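You operate a simulated robot arm through the tools that you are given. There is no shell and no other tool.

The job below is to be done with a simulated robot arm. You get a single attempt, and the scene is never put back.

Task
Open hot and cold valves, bleed the air out and set 3 bar.
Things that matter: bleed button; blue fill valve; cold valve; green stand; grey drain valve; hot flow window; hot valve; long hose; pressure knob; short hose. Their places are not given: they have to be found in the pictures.

Only the result counts: the job must be done as asked and must still hold three seconds after the hand-in. Knocking over, shifting, dropping, spilling or breaking anything else fails it.

Robot
A 7-joint arm with a two-finger parallel gripper, fixed in place. Base frame: the origin is at the foot of the arm, x ahead of it, y to its left, z up. Readings come in mm, degrees, newtons and seconds.
Its first joint turns from -132.0 to 132.0 degrees. Payload 3.91 kg.
Tool frame: the origin (TCP) lies between the finger pads and is the grasp point; the fingertips stand 30 mm ahead of it; z points along the fingers, y is the line along which they close. Largest opening 110 mm; finger width 20, thickness 10; the body of the gripper, 48 by 112 mm, starts 55 mm behind the TCP.
Orientation is that of the tool frame in the base frame, as [roll, pitch, yaw] about the fixed x, y, z axes, in that order (R = Rz(yaw) Ry(pitch) Rx(roll)). With the fingers straight down and closing along the base's y, the tool's x points along the base's -x, its y along +y and its z along -z.

Tools
- The arm moves only by the tool apply_moves. Its argument "commands" is a list of rows, each a list of 7 numbers: the shift along the base's x, y, z in units of 25 mm (1.0 is 25 mm), then the turn, a rotation vector about the base's x, y, z in units of 4 degrees (1.0 is 4 degrees), then the gripper command, from -1 (shut) to 1 (fully open), values between in proportion. In form: [[dx, dy, dz, rx, ry, rz, claw], ...]. A call has 1 to 20 rows; each row shifts and turns the commanded pose from where the row before left it. A call with a number of a shift or a turn outside -1 to 1 is refused whole. Each row takes 0.2 s and may step no farther than 50 mm and 8.6 degrees from the row before; otherwise, or with a gripper value out of range, the whole call is refused. Where a pose cannot be reached the arm comes as near as it can. A force on the tool above 90 N (or 10 N above the force at the start of the call, whichever is more), or a blocked arm, ends the call early, and 0.2 s more pass. Each finger travels about 108 mm/s and halts on what it meets, pressing with about 32 N; the grip force reading is that of the motor and also rises with nothing between the fingers. The clock runs only during rows and for 0.2 s after the last one: add rows that do not move to give the fingers time. The reply holds the time, the measured pose of the TCP, the force on the tool along the base axes, the opening and the grip force, in the units named above and with some noise, with the torque about the TCP (base axes, N m) and any sound that the robot's microphone picked up.
- Cameras (640 x 400 px; columns grow to the right, rows downward): "scene" is fixed at [384.1, 482.9, 1436.6]; the picture's right is [-0.58, -0.82, 0.00], its down [-0.58, 0.41, -0.71] and it looks along [0.58, -0.41, -0.71] (base axes); focal length 341 px, centre (320, 200). "wrist" rides on the gripper at [72, 17, -103] in the tool frame; the picture's right is [-0.23, 0.97, 0.00], its down [-0.76, -0.18, -0.62] and it looks along [-0.61, -0.14, 0.78] (tool axes); focal length 222 px, centre (320, 200).
- camera(camera): a new picture of that camera. The clock stands still meanwhile.
- measure_at(camera, pixels): there is no depth. For up to 12 entries [column, row, z] of the newest picture of that camera ("zoom" is the newest enlarged one), the place [x, y] in the base frame at which the ray of that pixel passes the height z, good to about 2 mm, but the place of the scene camera against the robot may be out by one fixed shift of up to 25 mm in any direction. The clock stands still meanwhile.
- inspect(camera, box): a new picture of the part [left, top, right, bottom] of that camera's present view, enlarged. The clock stands still meanwhile.
- hand_in(): hands the job in; it is judged then, once.

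Unless the task says otherwise, let go and move clear before handing in.

The tools are called after "Call:" as name(argument=value, ...) on one line, values as JSON. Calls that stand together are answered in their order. apply_moves: Moves the arm, as the interface text tells. Its arguments: {"type":"object","properties":{"commands":{"type":"array","items":{"type":"array","items":{"type":"number"}}}},"required":["commands"]} The other tools are called the same way: camera (camera) takes a picture; measure_at (camera, pixels) gives the place at which the rays of pixels pass given heights; inspect (camera, box) takes an enlarged picture of a part of a camera's view; hand_in () hands the job in.

At the start:

```text
clock: 0.0
tool_pos: [658.8, -254.1, 1011.9]
orientation: [-180.0, 0.0, -179.9]
ft_force: [-0.4, -0.1, 0.2]
torque: [0.02, -0.01, 0.01]
finger_gap: 110.1
grip_force: 0.0
```

scene: 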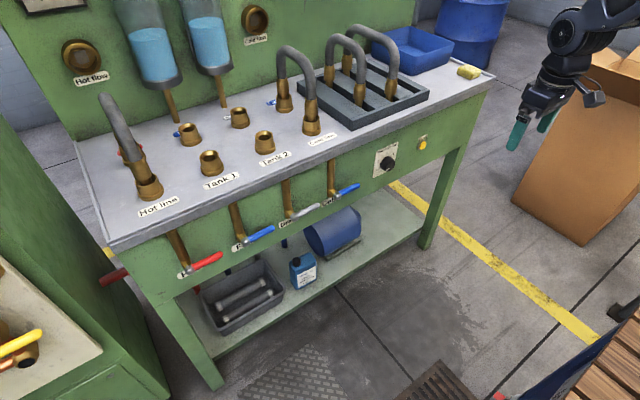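
wrist: 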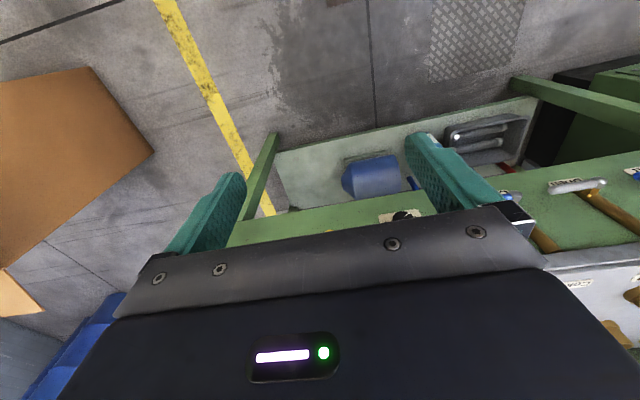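

The scene shows a green stand with hot line (column 148,row 190), Tank 1/Tank 2 ports, cold line, hoses in a rack, four valve handles on the front (red at 205,262; blue at 258,234; grey at 305,210; blue at 347,190), a knob at (388,160) and a yellow button at (423,142). I will enlarge the parts to read the labels.

Call:
inspect(camera="scene", box=[60, 80, 260, 205])

Call:
inspect(camera="scene", box=[150, 160, 310, 290])

Call:
inspect(camera="scene", box=[270, 120, 450, 232])

Call:
inspect(camera="scene", box=[220, 0, 500, 175])

Call:
inspect(camera="scene", box=[40, 0, 280, 150])

```text
3.20 times, centred on (160, 142) of scene
```

zoom: 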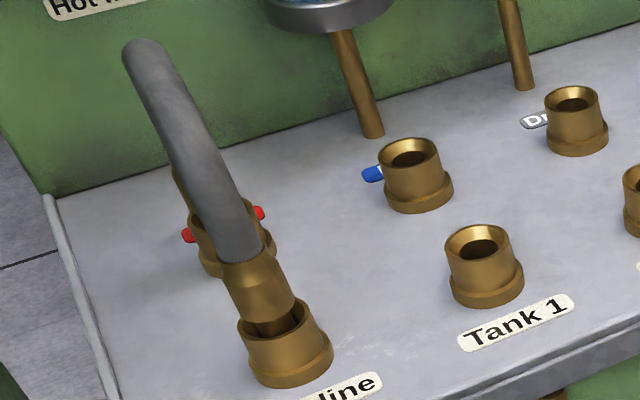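

```text
3.08 times, centred on (230, 225) of scene
```

zoom: 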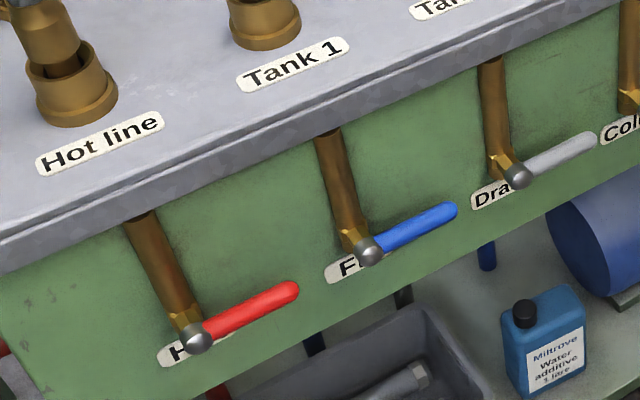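

```text
3.56 times, centred on (360, 176) of scene
```

zoom: 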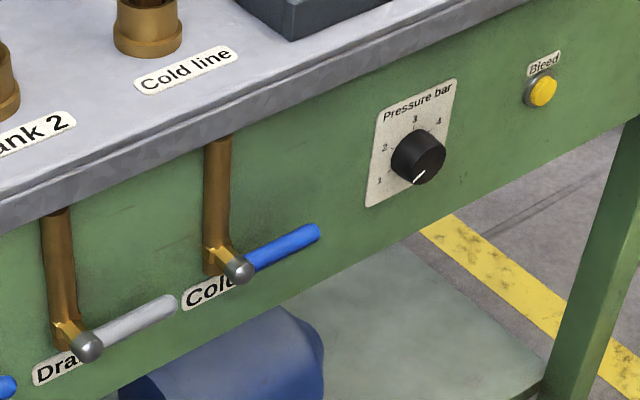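

```text
2.29 times, centred on (360, 88) of scene
```

zoom: 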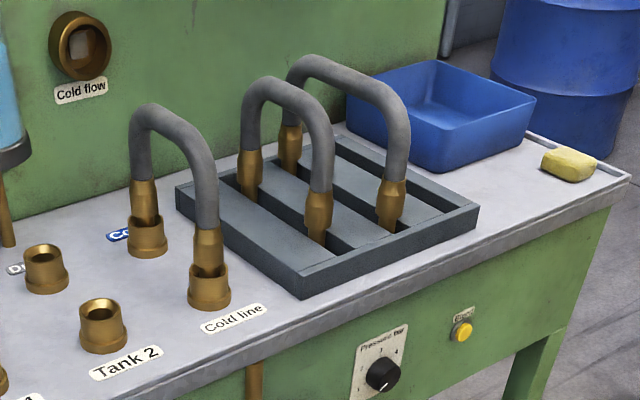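

```text
2.67 times, centred on (160, 75) of scene
```

zoom: 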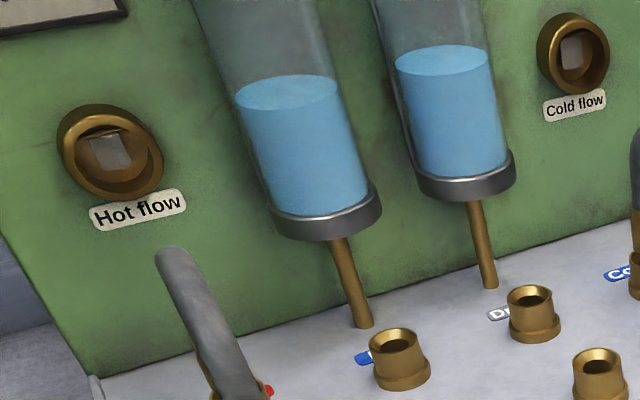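

The front handles read Hot (red), Fill (blue), Drain (grey), Cold (blue), with the pressure knob at (388,160) and Bleed button at (423,142). The hot hose's front end at (150,180) looks partly lifted out of its port; I'll zoom harder on the hot and cold hose ends to compare.

Call:
inspect(camera="scene", box=[95, 130, 185, 210])

Call:
inspect(camera="scene", box=[260, 70, 340, 145])

Call:
inspect(camera="scene", box=[365, 130, 440, 185])

Call:
inspect(camera="scene", box=[160, 210, 240, 290])

Call:
inspect(camera="scene", box=[0, 240, 140, 400])

```text
5.00 times, centred on (140, 170) of scene
```

zoom: 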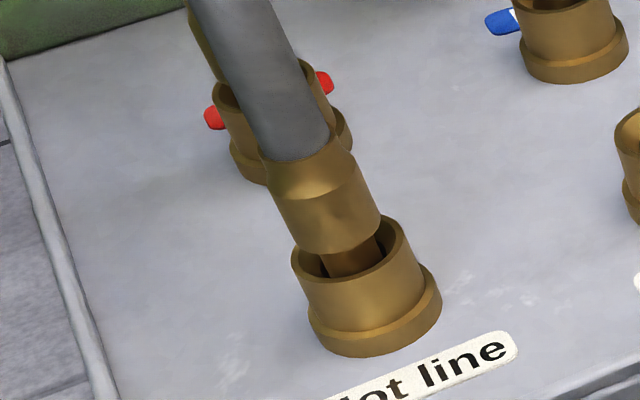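

```text
5.33 times, centred on (300, 108) of scene
```

zoom: 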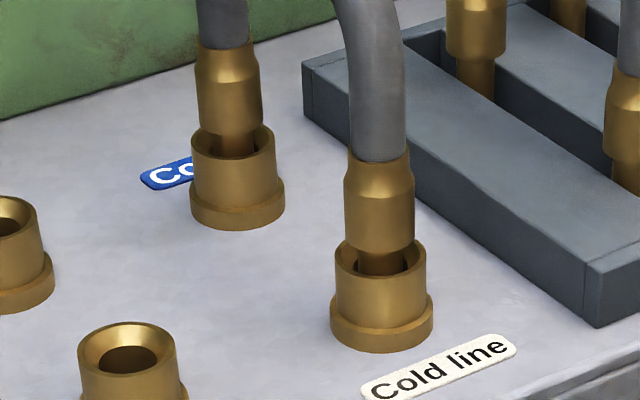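

```text
7.27 times, centred on (402, 158) of scene
```

zoom: 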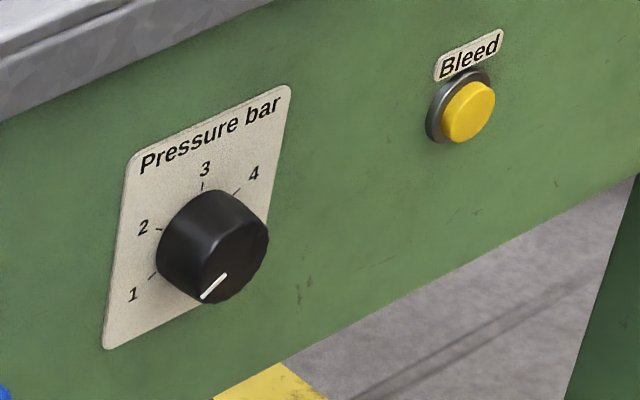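

```text
5.00 times, centred on (200, 250) of scene
```

zoom: 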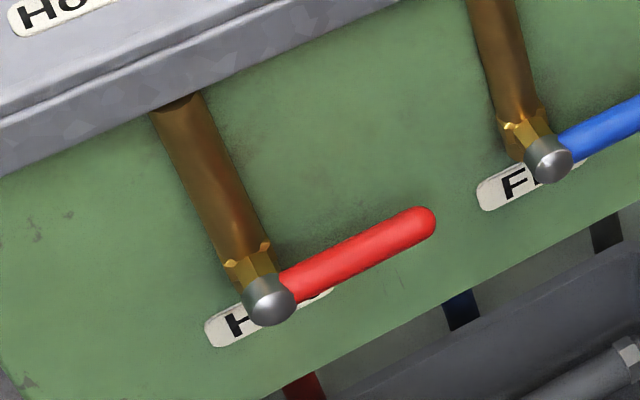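

```text
2.50 times, centred on (70, 320) of scene
```

zoom: 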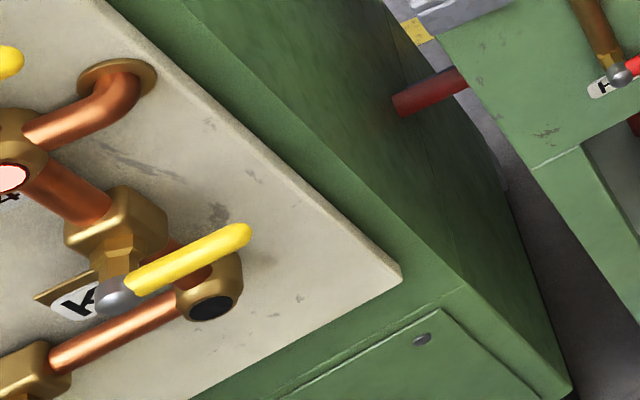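

The hose ends look alike on the hot and cold lines, and all four handles lie across their pipes (closed); the knob's white mark at zoom (213,286) points below "1". I'll measure key points of the stand at several guessed heights to get the layout.

Call:
camera(camera="scene")

Call:
measure_at(camera="scene", pixels=[[110, 250, 800], [492, 76, 800], [110, 250, 700], [492, 76, 700], [388, 162, 700], [423, 142, 700], [388, 162, 600], [423, 142, 600], [184, 272, 600], [205, 260, 600], [541, 120, 980], [210, 385, 0]])

Call:
measure_at(camera="wrist", pixels=[[400, 216, 700], [400, 216, 600], [330, 232, 700], [330, 232, 600], [590, 183, 600], [590, 183, 700], [508, 195, 600], [508, 195, 700], [240, 130, 0], [380, 100, 0], [240, 130, 100], [380, 100, 100]])

```text
taken
```

scene: 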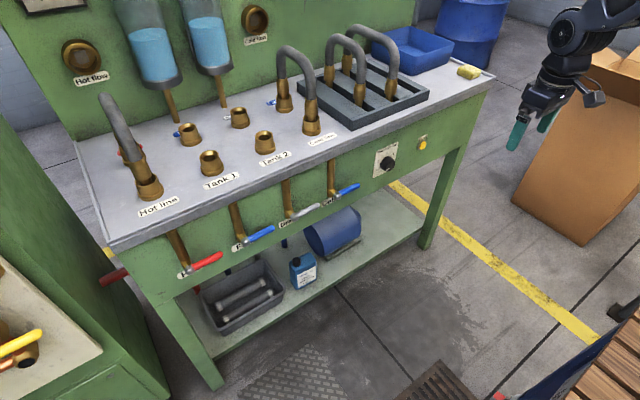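

```text
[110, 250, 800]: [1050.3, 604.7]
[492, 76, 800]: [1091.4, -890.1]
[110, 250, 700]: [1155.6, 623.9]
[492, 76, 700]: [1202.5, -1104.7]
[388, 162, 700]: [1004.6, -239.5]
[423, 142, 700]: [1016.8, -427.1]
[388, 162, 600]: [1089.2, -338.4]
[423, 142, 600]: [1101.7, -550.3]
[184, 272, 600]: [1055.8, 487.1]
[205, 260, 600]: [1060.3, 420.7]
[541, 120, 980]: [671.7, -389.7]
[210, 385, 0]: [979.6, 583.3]
```

```text
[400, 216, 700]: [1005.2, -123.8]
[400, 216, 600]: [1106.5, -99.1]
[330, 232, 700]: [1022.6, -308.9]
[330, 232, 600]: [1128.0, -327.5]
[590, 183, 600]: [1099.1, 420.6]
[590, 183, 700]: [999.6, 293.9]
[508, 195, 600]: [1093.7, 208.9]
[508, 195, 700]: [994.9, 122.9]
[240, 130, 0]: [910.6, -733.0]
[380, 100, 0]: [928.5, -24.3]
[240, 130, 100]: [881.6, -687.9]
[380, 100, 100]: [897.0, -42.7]
```

Combining scene and wrist views, the knob is near (912,-147,794) and the bleed button near (904,-288,813), with the panel face roughly at x≈915 and parallel to y. I'll tilt the tool forward 60° while backing well clear of the panel, to look at the front with the wrist camera.

Call:
apply_moves(commands=[[0, 0.14, -0.43, 0, -1, 0, -1], [0, 0.14, -0.43, 0, -1, 0, -1], [0, 0.14, -0.43, 0, -1, 0, -1], [0, 0.14, -0.43, 0, -1, 0, -1], [0, 0.14, -0.43, 0, -1, 0, -1], [0, 0.14, -0.43, 0, -1, 0, -1], [0, 0.14, -0.43, 0, -1, 0, -1], [0, 0.14, -0.43, 0, -1, 0, -1], [0, 0.14, -0.43, 0, -1, 0, -1], [0, 0.14, -0.43, 0, -1, 0, -1], [0, 0.14, -0.43, 0, -1, 0, -1], [0, 0.14, -0.43, 0, -1, 0, -1], [0, 0.14, -0.43, 0, -1, 0, -1], [0, 0.14, -0.43, 0, -1, 0, -1], [0, 0.14, -0.43, 0, -1, 0, -1], [0, 0, 0, 0, 0, 0, -1]])

Call:
camera(camera="wrist")

Call:
camera(camera="scene")

```text
clock: 3.4
tool_pos: [668.0, -205.1, 847.2]
orientation: [-180.0, 60.0, -180.0]
ft_force: [-1.5, 0.5, -0.9]
torque: [-0.04, -0.02, -0.03]
finger_gap: 0.0
grip_force: 32.0
out of reach, approached as far as the arm can: row 14
```

```text
taken
```

wrist: 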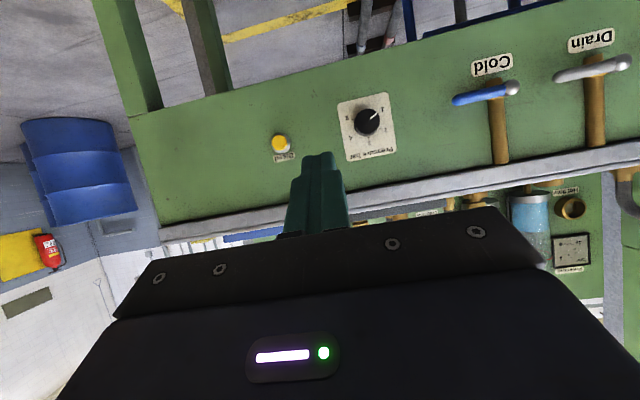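

```text
taken
```

scene: 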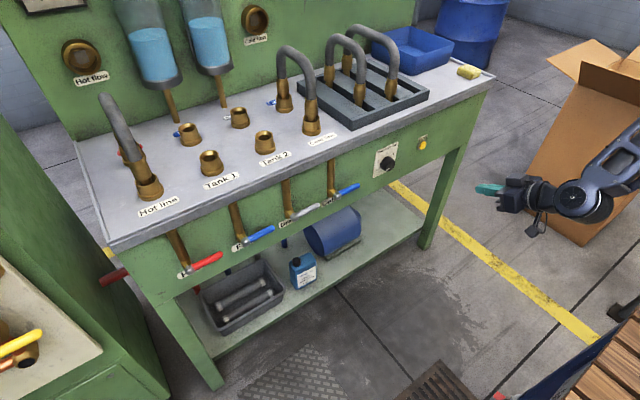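

The wrist view (upside down) shows the knob at (367,121), bleed button at (281,143), Cold handle at (490,93), Drain at (595,68), and a pressure gauge at (572,250). I'll enlarge these.

Call:
inspect(camera="wrist", box=[325, 85, 409, 165])

Call:
measure_at(camera="wrist", pixels=[[367, 121, 780], [367, 121, 800], [281, 143, 800], [281, 143, 820], [511, 87, 760], [511, 87, 780], [458, 100, 760], [458, 100, 780], [150, 114, 700], [165, 223, 850], [625, 61, 760], [625, 61, 780]])

Call:
inspect(camera="wrist", box=[500, 180, 640, 290])

Call:
inspect(camera="wrist", box=[430, 40, 640, 180])

Call:
inspect(camera="wrist", box=[250, 120, 310, 170])

```text
5.00 times, centred on (367, 125) of wrist
```

zoom: 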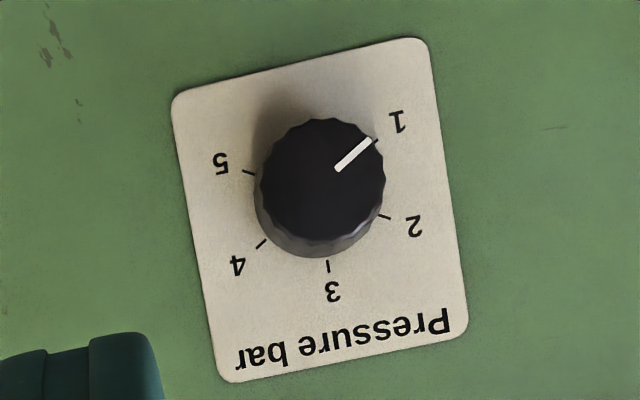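

```text
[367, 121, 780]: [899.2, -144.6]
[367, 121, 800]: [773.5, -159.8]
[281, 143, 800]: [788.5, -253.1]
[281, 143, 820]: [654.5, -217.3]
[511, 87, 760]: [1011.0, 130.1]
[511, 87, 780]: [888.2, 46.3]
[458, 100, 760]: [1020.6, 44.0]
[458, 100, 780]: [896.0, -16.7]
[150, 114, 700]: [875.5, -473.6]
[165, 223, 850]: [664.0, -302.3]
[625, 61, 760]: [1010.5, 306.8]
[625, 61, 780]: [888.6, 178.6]
```

```text
3.64 times, centred on (570, 235) of wrist
```

zoom: 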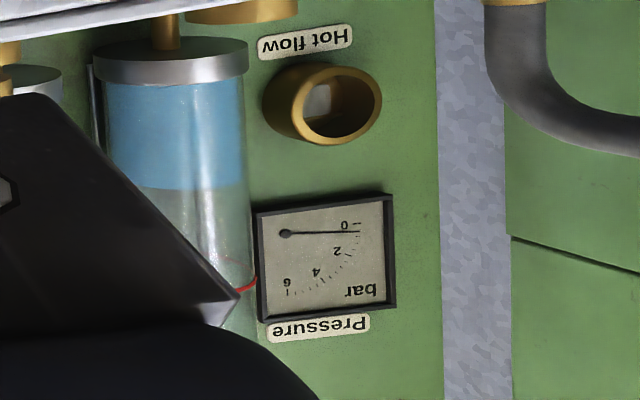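

```text
2.86 times, centred on (535, 110) of wrist
```

zoom: 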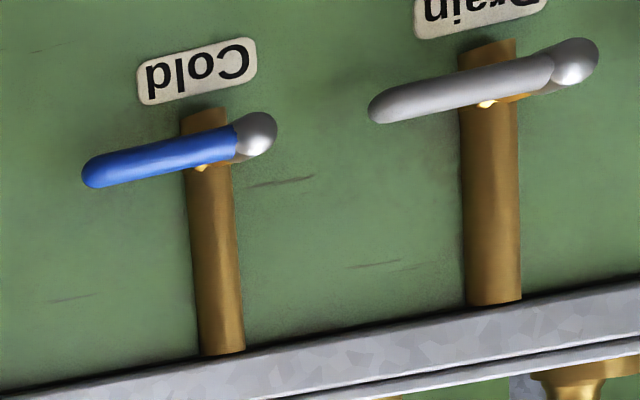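

```text
8.00 times, centred on (280, 145) of wrist
```

zoom: 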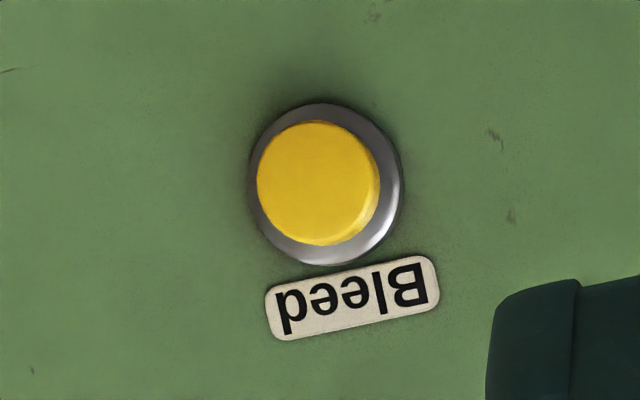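

The gauge reads 0 bar, the knob mark sits at 1 with ticks about 60° apart (3 straight up), so it needs +120° about x. I'll slide along +y, clear of the panel, to view the hot valve and get second rays for triangulation.

Call:
apply_moves(commands=[[1, 0, 0, 0, 0, 0, -1], [1, 0, 0, 0, 0, 0, -1], [0, 1, 0, 0, 0, 0, -1], [0, 1, 0, 0, 0, 0, -1], [0, 1, 0, 0, 0, 0, -1], [0, 1, 0, 0, 0, 0, -1], [0, 1, 0, 0, 0, 0, -1], [0, 1, 0, 0, 0, 0, -1], [0, 1, 0, 0, 0, 0, -1], [0, 1, 0, 0, 0, 0, -1], [0, 1, 0, 0, 0, 0, -1], [0, 1, 0, 0, 0, 0, -1], [0, 1, 0, 0, 0, 0, -1], [0, 0, 0, 0, 0, 0, -1]])

Call:
camera(camera="wrist")

```text
clock: 6.4
tool_pos: [714.6, 72.3, 848.7]
orientation: [180.0, 60.0, 179.9]
ft_force: [-0.3, 0.2, -0.5]
torque: [0.01, 0.02, -0.03]
finger_gap: 0.1
grip_force: 32.9
```

```text
taken
```

wrist: 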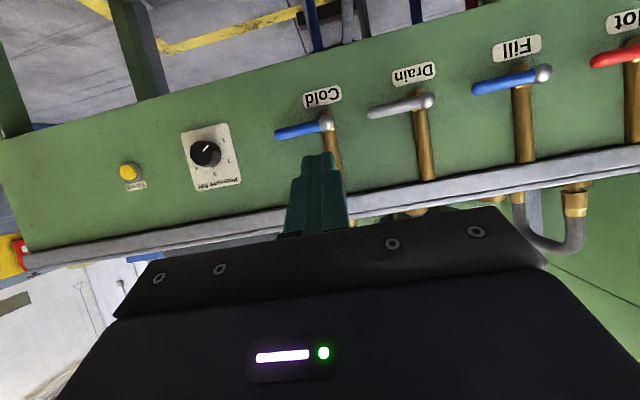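

From here the knob is at (206,153), the button at (128,171), Cold ball (327,122), Drain ball (428,100), Fill ball (543,74). I'll measure rays at two heights for triangulation.

Call:
measure_at(camera="wrist", pixels=[[206, 153, 770], [206, 153, 790], [128, 171, 790], [128, 171, 810], [327, 122, 770], [327, 122, 790], [281, 134, 770], [281, 134, 790], [428, 100, 770], [428, 100, 790], [543, 74, 770], [543, 74, 790]])

Call:
inspect(camera="wrist", box=[255, 50, 455, 175])

Call:
inspect(camera="wrist", box=[440, 0, 640, 125])

Call:
inspect(camera="wrist", box=[100, 110, 260, 210])

```text
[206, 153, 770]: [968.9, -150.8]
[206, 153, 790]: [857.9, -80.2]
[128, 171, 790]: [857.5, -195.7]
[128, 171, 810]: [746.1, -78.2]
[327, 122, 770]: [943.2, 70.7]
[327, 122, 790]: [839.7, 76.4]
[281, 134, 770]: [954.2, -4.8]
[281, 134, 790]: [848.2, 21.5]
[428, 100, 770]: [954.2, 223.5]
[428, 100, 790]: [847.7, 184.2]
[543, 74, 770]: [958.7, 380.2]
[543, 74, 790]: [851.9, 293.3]
```

```text
3.20 times, centred on (355, 112) of wrist
```

zoom: 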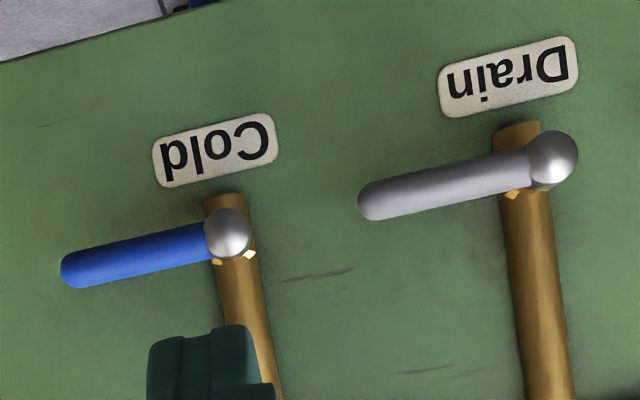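

```text
3.20 times, centred on (540, 62) of wrist
```

zoom: 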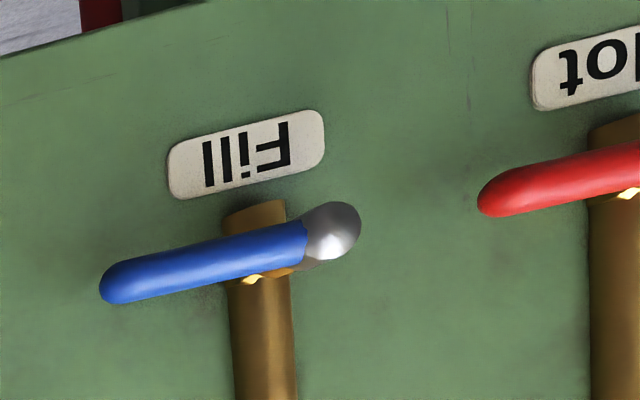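

```text
4.00 times, centred on (180, 160) of wrist
```

zoom: 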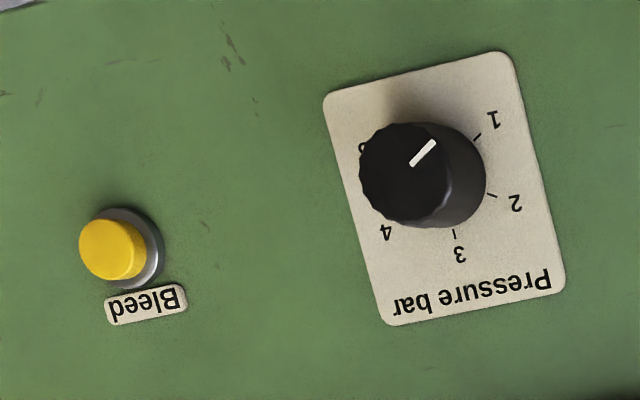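

Triangulating, the valve balls lie at x≈919, z≈775 with y≈72 (Cold), 210 (Drain), 349 (Fill), 488 (Hot); the cold handle runs to about (928,-7,774). Before opening anything, I'll rise and look at the hose ends on the table from the front.

Call:
apply_moves(commands=[[0, 1, 1, 0, 1, 0, -1], [0, 1, 1, 0, 1, 0, -1], [0, 1, 1, 0, 1, 0, -1], [0, 1, 1, 0, 1, 0, -1], [0, 1, 1, 0, 1, 0, -1], [0, 1, 1, 0, 1, 0, -1], [0, 1, 1, 0, 1, 0, -1], [0, 1, 1, 0, 0, 0, -1], [0, 1, 0, 0, 0, 0, -1], [0, 1, 0, 0, 0, 0, -1], [0, 0, 0, 0, 0, 0, -1]])

Call:
camera(camera="wrist")

```text
clock: 8.8
tool_pos: [715.2, 320.9, 1048.8]
orientation: [179.9, 32.0, 179.9]
ft_force: [0.1, -0.8, 0.3]
torque: [0.02, 0.01, 0.01]
finger_gap: 0.1
grip_force: 31.6
```

```text
taken
```

wrist: 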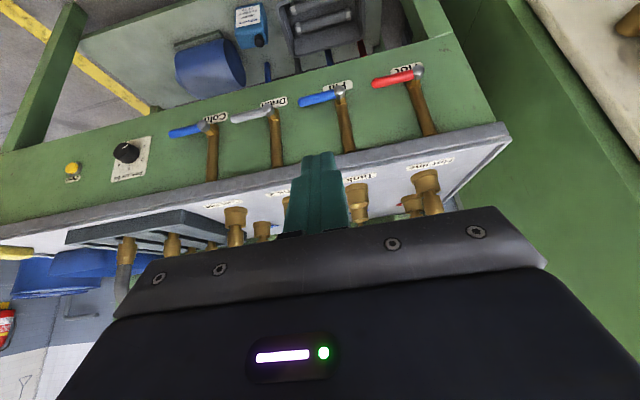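

The hot valve (ball at (417,71), tip at (376,83)) is fully visible and both front ports at (427,190) and (236,220) can be compared. I'll zoom in and measure.

Call:
measure_at(camera="wrist", pixels=[[417, 71, 775], [376, 83, 775], [340, 91, 775], [300, 102, 775], [274, 112, 775], [208, 128, 775], [126, 152, 775], [72, 168, 800], [510, 137, 850], [510, 137, 830], [300, 200, 850], [5, 232, 850]])

Call:
inspect(camera="wrist", box=[390, 150, 470, 220])

Call:
inspect(camera="wrist", box=[90, 190, 290, 315])

Call:
inspect(camera="wrist", box=[350, 45, 450, 145])

```text
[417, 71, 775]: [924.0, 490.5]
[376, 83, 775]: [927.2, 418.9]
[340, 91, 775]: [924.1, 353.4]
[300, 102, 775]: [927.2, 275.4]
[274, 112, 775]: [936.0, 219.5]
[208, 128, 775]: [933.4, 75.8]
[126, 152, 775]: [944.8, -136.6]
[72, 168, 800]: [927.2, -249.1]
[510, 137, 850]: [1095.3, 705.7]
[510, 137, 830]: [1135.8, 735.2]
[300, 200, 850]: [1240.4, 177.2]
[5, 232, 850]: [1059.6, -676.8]
```

```text
5.71 times, centred on (430, 185) of wrist
```

zoom: 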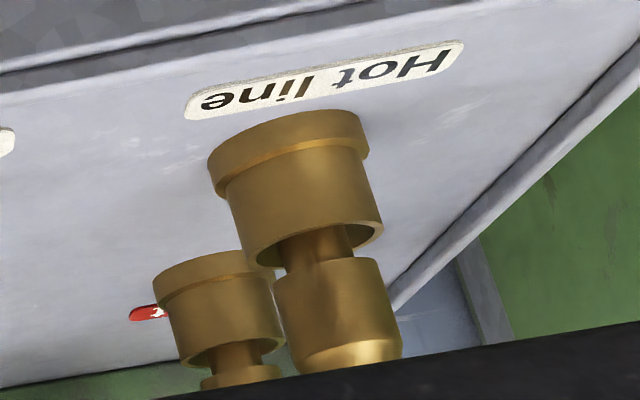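

```text
3.20 times, centred on (190, 252) of wrist
```

zoom: 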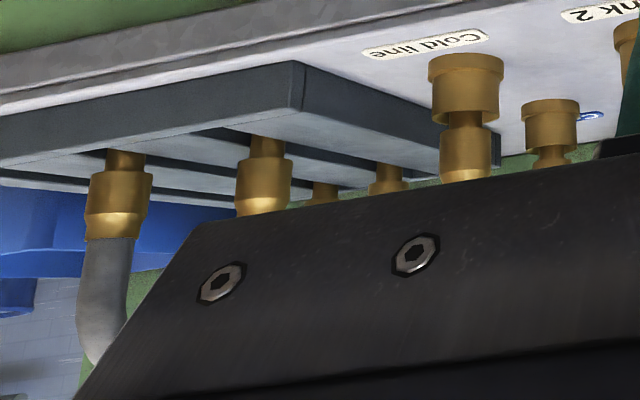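

```text
4.00 times, centred on (400, 95) of wrist
```

zoom: 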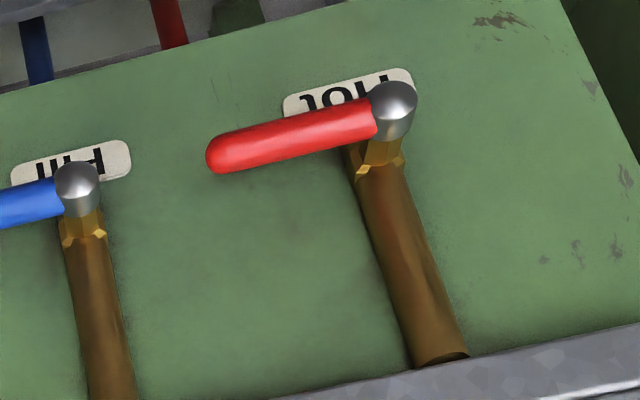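

Hot and cold hose ends all show the same seating gap, so both lines are connected alike; the hot ball is near (922,489,775). I'll now turn the tool horizontal and go to a stand-off in front of and below the hot handle.

Call:
apply_moves(commands=[[0, 0.3, -0.85, 0, -0.967, 0, -1], [0, 0.3, -0.85, 0, -0.967, 0, -1], [0, 0.3, -0.85, 0, -0.967, 0, -1], [0, 0.3, -0.85, 0, -0.967, 0, -1], [0, 0.3, -0.85, 0, -0.967, 0, -1], [0.2, 0.3, -0.85, 0, -0.967, 0, -1], [0.2, 0.3, -0.85, 0, -0.967, 0, -1], [0.2, 0.3, -0.85, 0, -0.967, 0, -1], [0.2, 0.3, -0.85, 0, -0.967, 0, -1], [0.2, 0.3, -0.85, 0, -0.967, 0, -1], [0.4, 0.3, -0.85, 0, -0.967, 0, -1], [0.4, 0.3, -0.85, 0, -0.967, 0, -1], [0.4, 0.3, -0.85, 0, -0.967, 0, -1], [0.4, 0.3, -0.85, 0, -0.967, 0, -1], [0.4, 0.3, -0.85, 0, -0.967, 0, -1], [0, 0, 0, 0, 0, 0, -1]])

Call:
camera(camera="wrist")

Call:
camera(camera="scene")

```text
clock: 12.2
tool_pos: [791.1, 432.9, 731.0]
orientation: [4.7, 89.9, 4.7]
ft_force: [0.6, 0.1, 0.0]
torque: [0.0, 0.02, -0.02]
finger_gap: 0.1
grip_force: 32.2
```

```text
taken
```

wrist: 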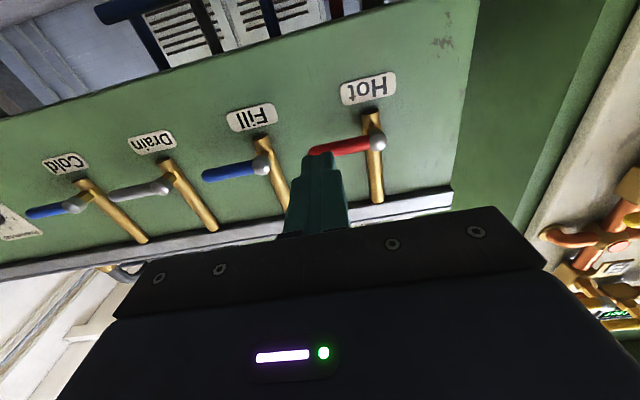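

```text
taken
```

scene: 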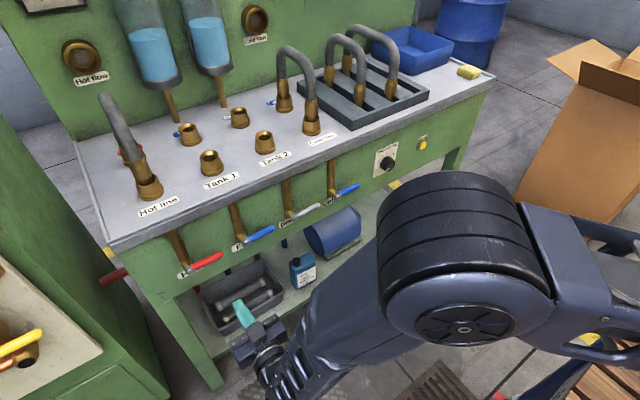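

The tool is horizontal at (791,433,731) and the hot handle's ball is at (378,143), its tip near (313,152). I'll check its ray against the earlier one.

Call:
inspect(camera="wrist", box=[280, 90, 440, 190])

Call:
measure_at(camera="wrist", pixels=[[378, 143, 765], [378, 143, 775], [378, 143, 785], [313, 152, 765], [313, 152, 775], [345, 147, 775], [345, 147, 765], [370, 120, 770], [370, 120, 760], [262, 163, 775], [262, 163, 765], [370, 90, 760]])

```text
4.00 times, centred on (360, 140) of wrist
```

zoom: 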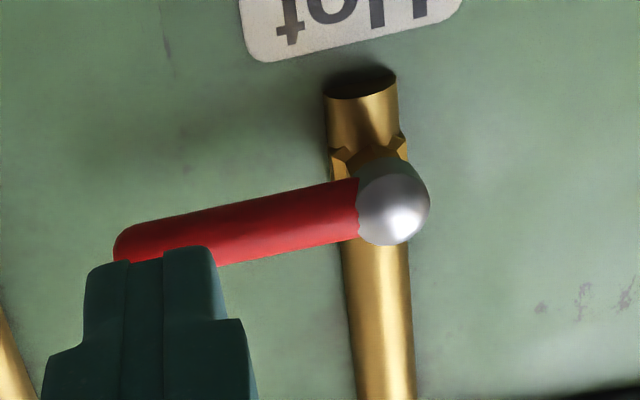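

```text
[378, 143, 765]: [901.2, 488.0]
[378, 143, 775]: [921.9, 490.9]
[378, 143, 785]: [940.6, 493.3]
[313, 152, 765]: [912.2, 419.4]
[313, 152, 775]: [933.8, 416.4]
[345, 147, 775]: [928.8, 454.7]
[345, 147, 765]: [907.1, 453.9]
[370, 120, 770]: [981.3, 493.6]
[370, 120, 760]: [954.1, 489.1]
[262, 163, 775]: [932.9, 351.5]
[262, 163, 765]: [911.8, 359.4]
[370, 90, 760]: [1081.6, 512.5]
```

The hot ball is at about (921,490,774.5) and its handle runs to y≈415. I'll bring closed fingertips under the handle at y≈435, with tips at x≈931.

Call:
apply_moves(commands=[[0.88, 0, 0.5, 0, 0, 0, -1], [0.88, 0, 0, 0, 0, 0, -1], [0.88, 0, 0, 0, 0, 0, -1], [0.88, 0, 0, 0, 0, 0, -1], [0.8, 0, 0, 0, 0, 0, -1], [0, 0, 0, 0, 0, 0, -1]])

Call:
inspect(camera="wrist", box=[240, 60, 440, 185])

Call:
inspect(camera="scene", box=[140, 200, 300, 300])

```text
clock: 13.6
tool_pos: [899.4, 433.3, 742.7]
orientation: [-4.6, 90.0, -4.5]
ft_force: [0.0, 0.1, 0.7]
torque: [0.0, 0.02, -0.03]
finger_gap: 0.0
grip_force: 31.8
```

```text
3.20 times, centred on (340, 122) of wrist
```

zoom: 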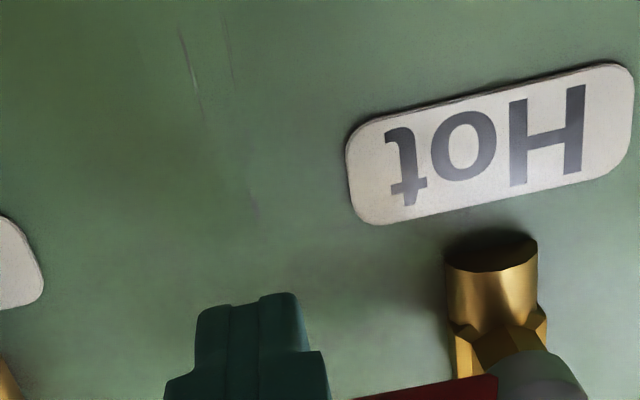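

```text
4.00 times, centred on (220, 250) of scene
```

zoom: 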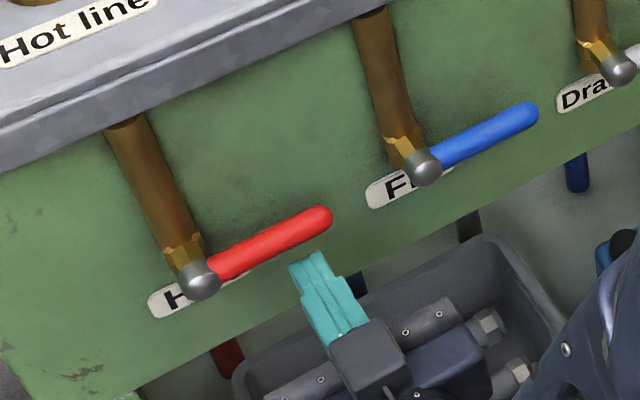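

The fingertips sit just below the red handle near its outer end. I'll raise in small steps and watch the force.

Call:
apply_moves(commands=[[0, 0, 0.2, 0, 0, 0, -1], [0, 0, 0.2, 0, 0, 0, -1], [0, 0, 0.2, 0, 0, 0, -1], [0, 0, 0.2, 0, 0, 0, -1], [0, 0, 0, 0, 0, 0, -1]])

```text
clock: 14.8
tool_pos: [898.3, 433.3, 762.8]
orientation: [-158.8, 89.9, -158.9]
ft_force: [0.3, -1.3, -1.0]
torque: [0.0, 0.03, 0.01]
finger_gap: 0.0
grip_force: 32.3
```

Call:
inspect(camera="scene", box=[140, 200, 300, 300])

Call:
inspect(camera="wrist", box=[240, 60, 440, 185])

```text
4.00 times, centred on (220, 250) of scene
```

zoom: 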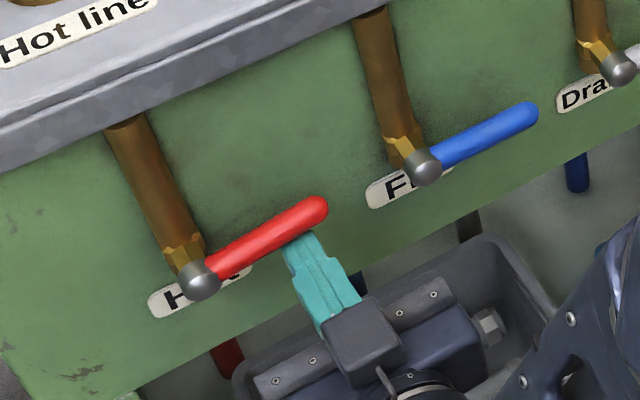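

```text
3.20 times, centred on (340, 122) of wrist
```

zoom: 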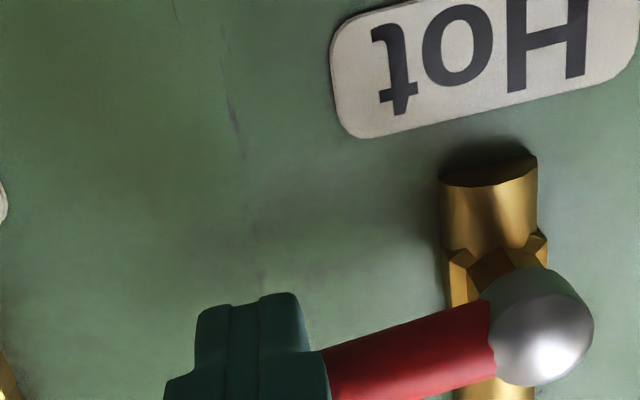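

The handle's tip lifted freely with about 1 N, so it turns upward. I'll continue along the arc about the pivot (490, 774.5).

Call:
apply_moves(commands=[[0, -0.03, 0.42, 0, 0, 0, -1], [0, -0.03, 0.42, 0, 0, 0, -1], [0, 0.07, 0.28, 0, 0, 0, -1], [0, 0.07, 0.28, 0, 0, 0, -1], [0, 0.176, 0.276, 0, 0, 0, -1], [0, 0.176, 0.276, 0, 0, 0, -1], [0, 0, 0, 0, 0, 0, -1]])

Call:
inspect(camera="scene", box=[140, 200, 300, 300])

Call:
inspect(camera="wrist", box=[240, 60, 440, 185])

```text
clock: 16.4
tool_pos: [899.0, 445.1, 812.4]
orientation: [-165.8, 90.0, -165.7]
ft_force: [-0.6, 0.1, 0.2]
torque: [0.02, -0.03, -0.01]
finger_gap: 0.0
grip_force: 32.1
```

```text
4.00 times, centred on (220, 250) of scene
```

zoom: 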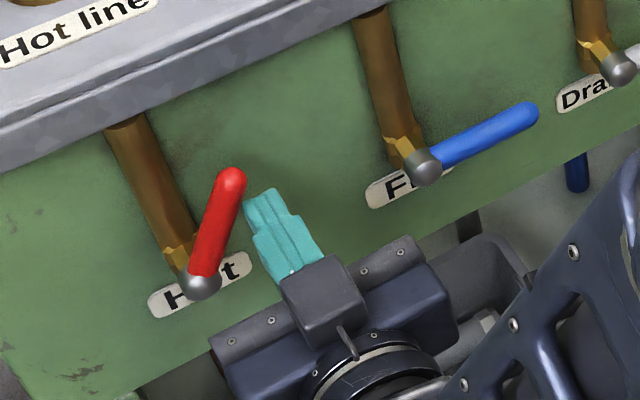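

```text
3.20 times, centred on (340, 122) of wrist
```

zoom: 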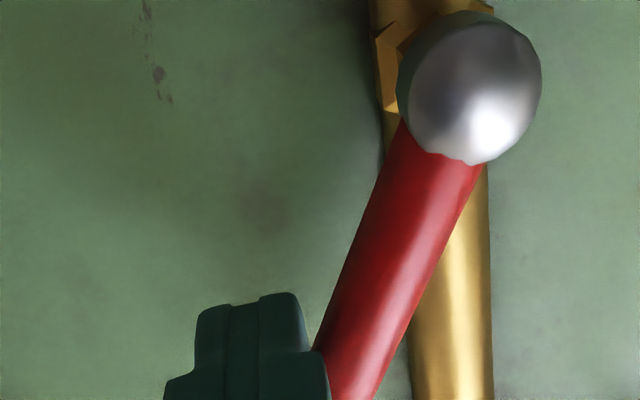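

The hot handle is now about 65° round. I'll finish the arc to vertical.

Call:
apply_moves(commands=[[0, 0.244, 0.216, 0, 0, 0, -1], [0, 0.244, 0.216, 0, 0, 0, -1], [0, 0.31, 0.142, 0, 0, 0, -1], [0, 0.31, 0.142, 0, 0, 0, -1], [0, 0, 0, 0, 0, 0, -1]])

Call:
inspect(camera="scene", box=[140, 200, 300, 300])

Call:
inspect(camera="wrist", box=[240, 60, 440, 185])

Call:
camera(camera="scene")

```text
clock: 17.6
tool_pos: [898.6, 471.6, 830.3]
orientation: [-171.9, 90.0, -171.9]
ft_force: [-2.5, -3.4, -0.1]
torque: [0.0, -0.03, -0.07]
finger_gap: 0.0
grip_force: 31.9
```

```text
4.00 times, centred on (220, 250) of scene
```

zoom: 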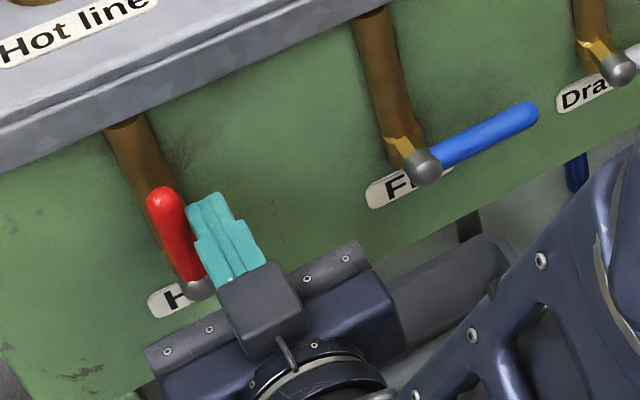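

```text
3.20 times, centred on (340, 122) of wrist
```

zoom: 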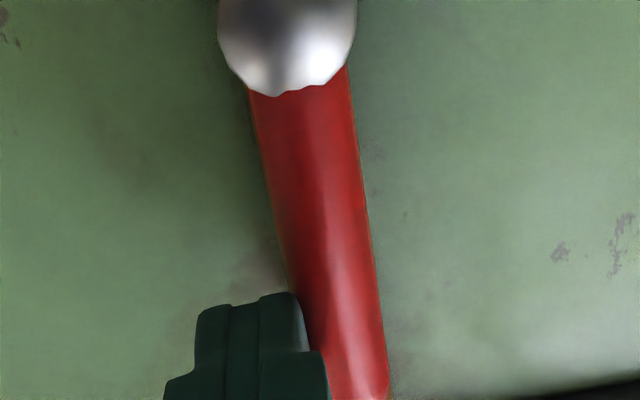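

```text
taken
```

scene: 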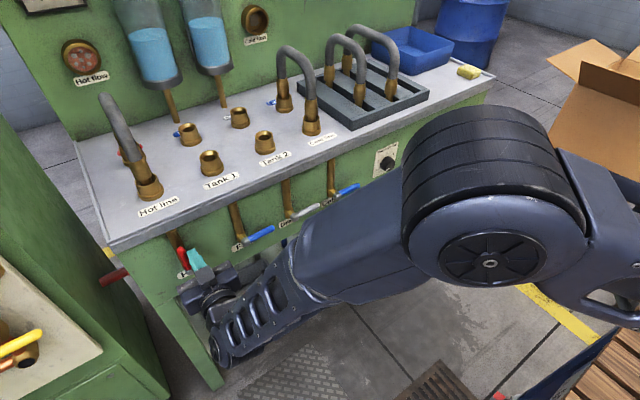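

The red handle now stands along its pipe and the hot flow window at (80,57) has changed. I'll look at both windows and push slightly further to check the stop.

Call:
inspect(camera="scene", box=[50, 25, 130, 95])

Call:
apply_moves(commands=[[0, 0.12, 0, 0, 0, 0, -1], [0, 0.12, 0, 0, 0, 0, -1], [0, 0, 0, 0, 0, 0, -1]])

Call:
inspect(camera="wrist", box=[240, 60, 440, 185])

Call:
inspect(camera="scene", box=[50, 25, 130, 95])

```text
5.71 times, centred on (90, 60) of scene
```

zoom: 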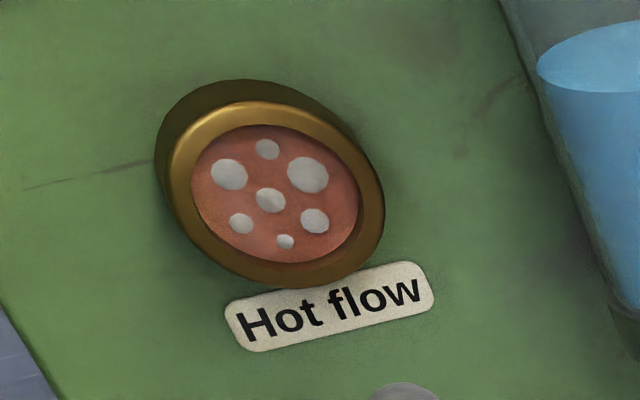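

```text
clock: 18.4
tool_pos: [900.5, 474.4, 829.8]
orientation: [-47.5, 89.9, -47.8]
ft_force: [-20.0, -51.6, 3.3]
torque: [-0.26, -0.03, -1.3]
finger_gap: 0.0
grip_force: 31.9
```

```text
3.20 times, centred on (340, 122) of wrist
```

zoom: 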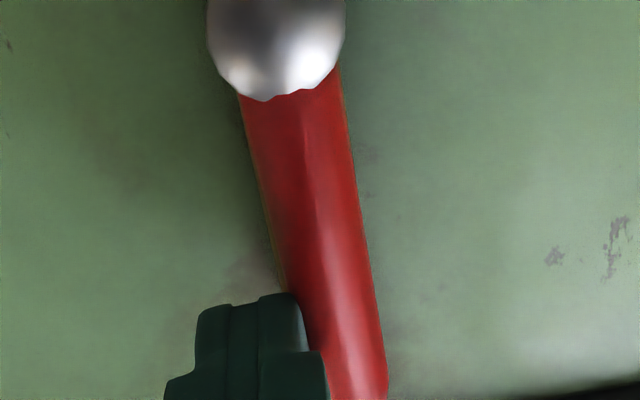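

```text
5.71 times, centred on (90, 60) of scene
```

zoom: 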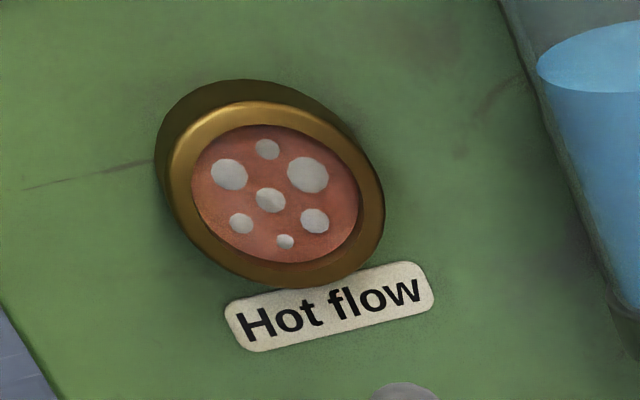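

The handle is at its stop (51 N) and the hot window shows red water with bubbles, i.e. air to bleed. I'll back off, retreat, and move to below the cold handle.

Call:
apply_moves(commands=[[0, -0.5, 0, 0, 0, 0, -1], [-0.4, -0.3, 0, 0, 0, 0, -1], [-1, 0, 0, 0, 0, 0, -1], [-1, 0, 0, 0, 0, 0, -1], [0, -1, 0, 0, 0, 0, -1], [0, -1, -0.5, 0, 0, 0, -1], [0, -1, -0.5, 0, 0, 0, -1], [0, -1, -0.5, 0, 0, 0, -1], [0, -1, -0.5, 0, 0, 0, -1], [0, -1, -0.5, 0, 0, 0, -1], [0, -1, -0.5, 0, 0, 0, -1], [0, -1, -0.5, 0, 0, 0, -1], [0, -1, 0, 0, 0, 0, -1], [0, -1, 0, 0, 0, 0, -1], [0, -1, 0, 0, 0, 0, -1], [0, -1, 0, 0, 0, 0, -1], [0, -1, 0, 0, 0, 0, -1], [0, -1, 0, 0, 0, 0, -1], [0, 0, 0, 0, 0, 0, -1]])

Call:
camera(camera="wrist")

Call:
camera(camera="scene")

```text
clock: 22.4
tool_pos: [838.4, 107.0, 741.8]
orientation: [18.6, 90.0, 18.5]
ft_force: [1.5, 0.1, -1.3]
torque: [0.0, 0.01, -0.03]
finger_gap: 0.0
grip_force: 31.8
```

```text
taken
```

wrist: 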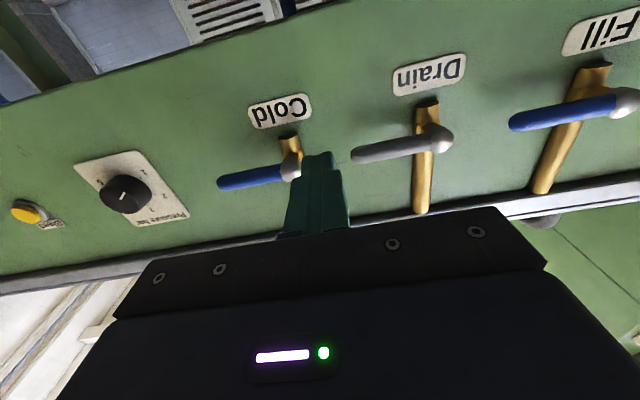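

```text
taken
```

scene: 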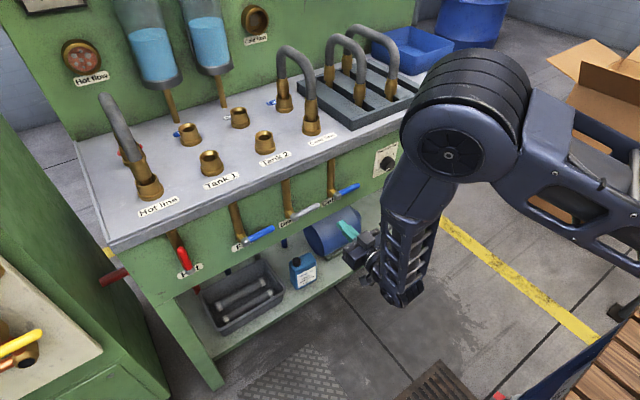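

The hot handle stayed upright. TCP is at (838,107,742); I'll shift to y≈16 and advance under the cold handle.

Call:
apply_moves(commands=[[0, -0.91, 0, 0, 0, 0, -1], [0, -0.91, 0, 0, 0, 0, -1], [0, -0.91, 0, 0, 0, 0, -1], [0, -0.91, 0, 0, 0, 0, -1], [0, 0, 0, 0, 0, 0, -1]])

Call:
camera(camera="wrist")

Call:
inspect(camera="scene", box=[280, 150, 420, 250])

```text
clock: 23.6
tool_pos: [839.1, 16.2, 743.7]
orientation: [7.2, 90.0, 7.1]
ft_force: [-0.6, 0.8, -0.2]
torque: [-0.03, 0.01, 0.01]
finger_gap: 0.0
grip_force: 31.8
```

```text
taken
```

wrist: 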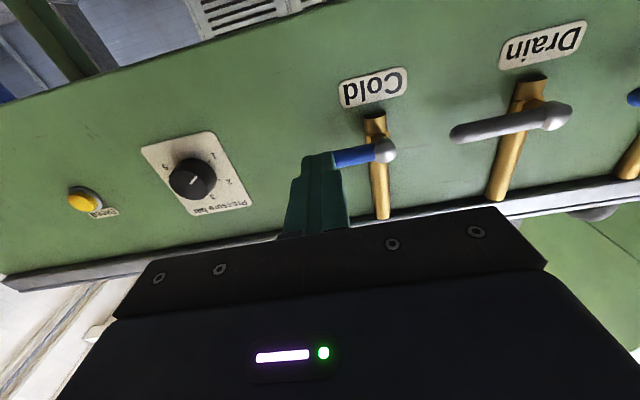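

```text
4.00 times, centred on (350, 200) of scene
```

zoom: 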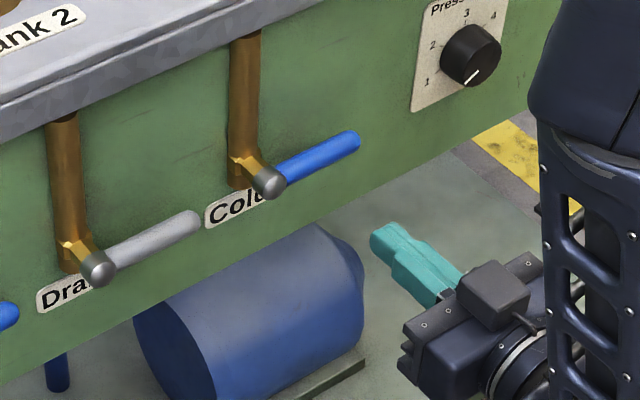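

I'll take refined rays for the cold ball (383,151), knob (191,179) and button (82,200) from this view while here.

Call:
measure_at(camera="wrist", pixels=[[383, 151, 770], [383, 151, 778], [191, 179, 765], [191, 179, 775], [191, 179, 785], [82, 200, 770], [82, 200, 780], [82, 200, 790], [82, 200, 800]])

Call:
inspect(camera="wrist", box=[50, 110, 260, 240])

Call:
apply_moves(commands=[[0.8, 0, 0, 0, 0, 0, -1], [0.8, 0, 0, 0, 0, 0, -1], [0.8, 0, 0, 0, 0, 0, -1], [0, 0, 0.25, 0, 0, 0, -1], [0, 0, 0.25, 0, 0, 0, -1], [0, 0, 0.25, 0, 0, 0, -1], [0, 0, 0, 0, 0, 0, -1]])

Call:
inspect(camera="wrist", box=[240, 60, 440, 185])

Call:
inspect(camera="scene", box=[280, 150, 420, 250])

```text
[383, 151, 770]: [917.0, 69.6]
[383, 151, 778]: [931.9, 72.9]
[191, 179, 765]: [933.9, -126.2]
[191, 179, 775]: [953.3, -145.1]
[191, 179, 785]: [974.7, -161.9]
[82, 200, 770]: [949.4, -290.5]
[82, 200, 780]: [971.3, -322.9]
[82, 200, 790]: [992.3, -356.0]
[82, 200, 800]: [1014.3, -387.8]
```

```text
3.05 times, centred on (155, 175) of wrist
```

zoom: 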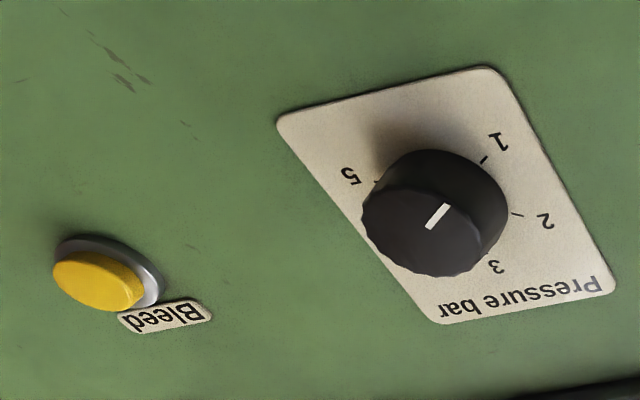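

```text
clock: 25.2
tool_pos: [899.3, 17.0, 762.4]
orientation: [-168.1, 89.9, -168.1]
ft_force: [0.0, -1.1, -2.1]
torque: [-0.02, 0.06, 0.0]
finger_gap: 0.0
grip_force: 31.9
```

```text
3.20 times, centred on (340, 122) of wrist
```

zoom: 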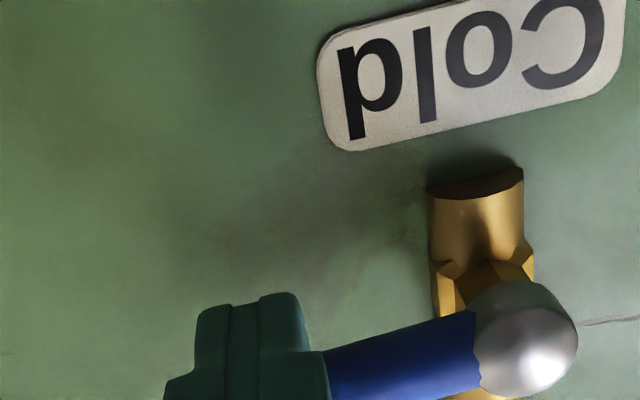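

```text
4.00 times, centred on (350, 200) of scene
```

zoom: 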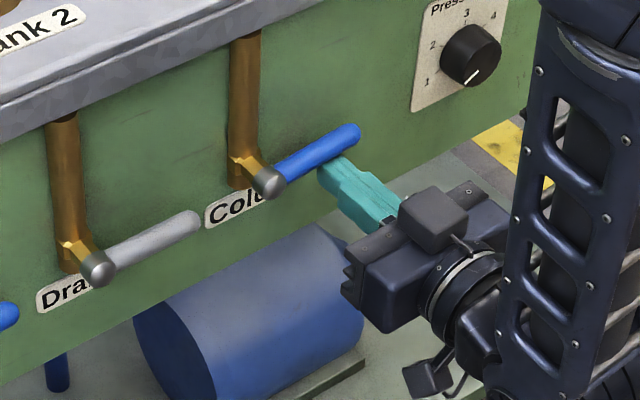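

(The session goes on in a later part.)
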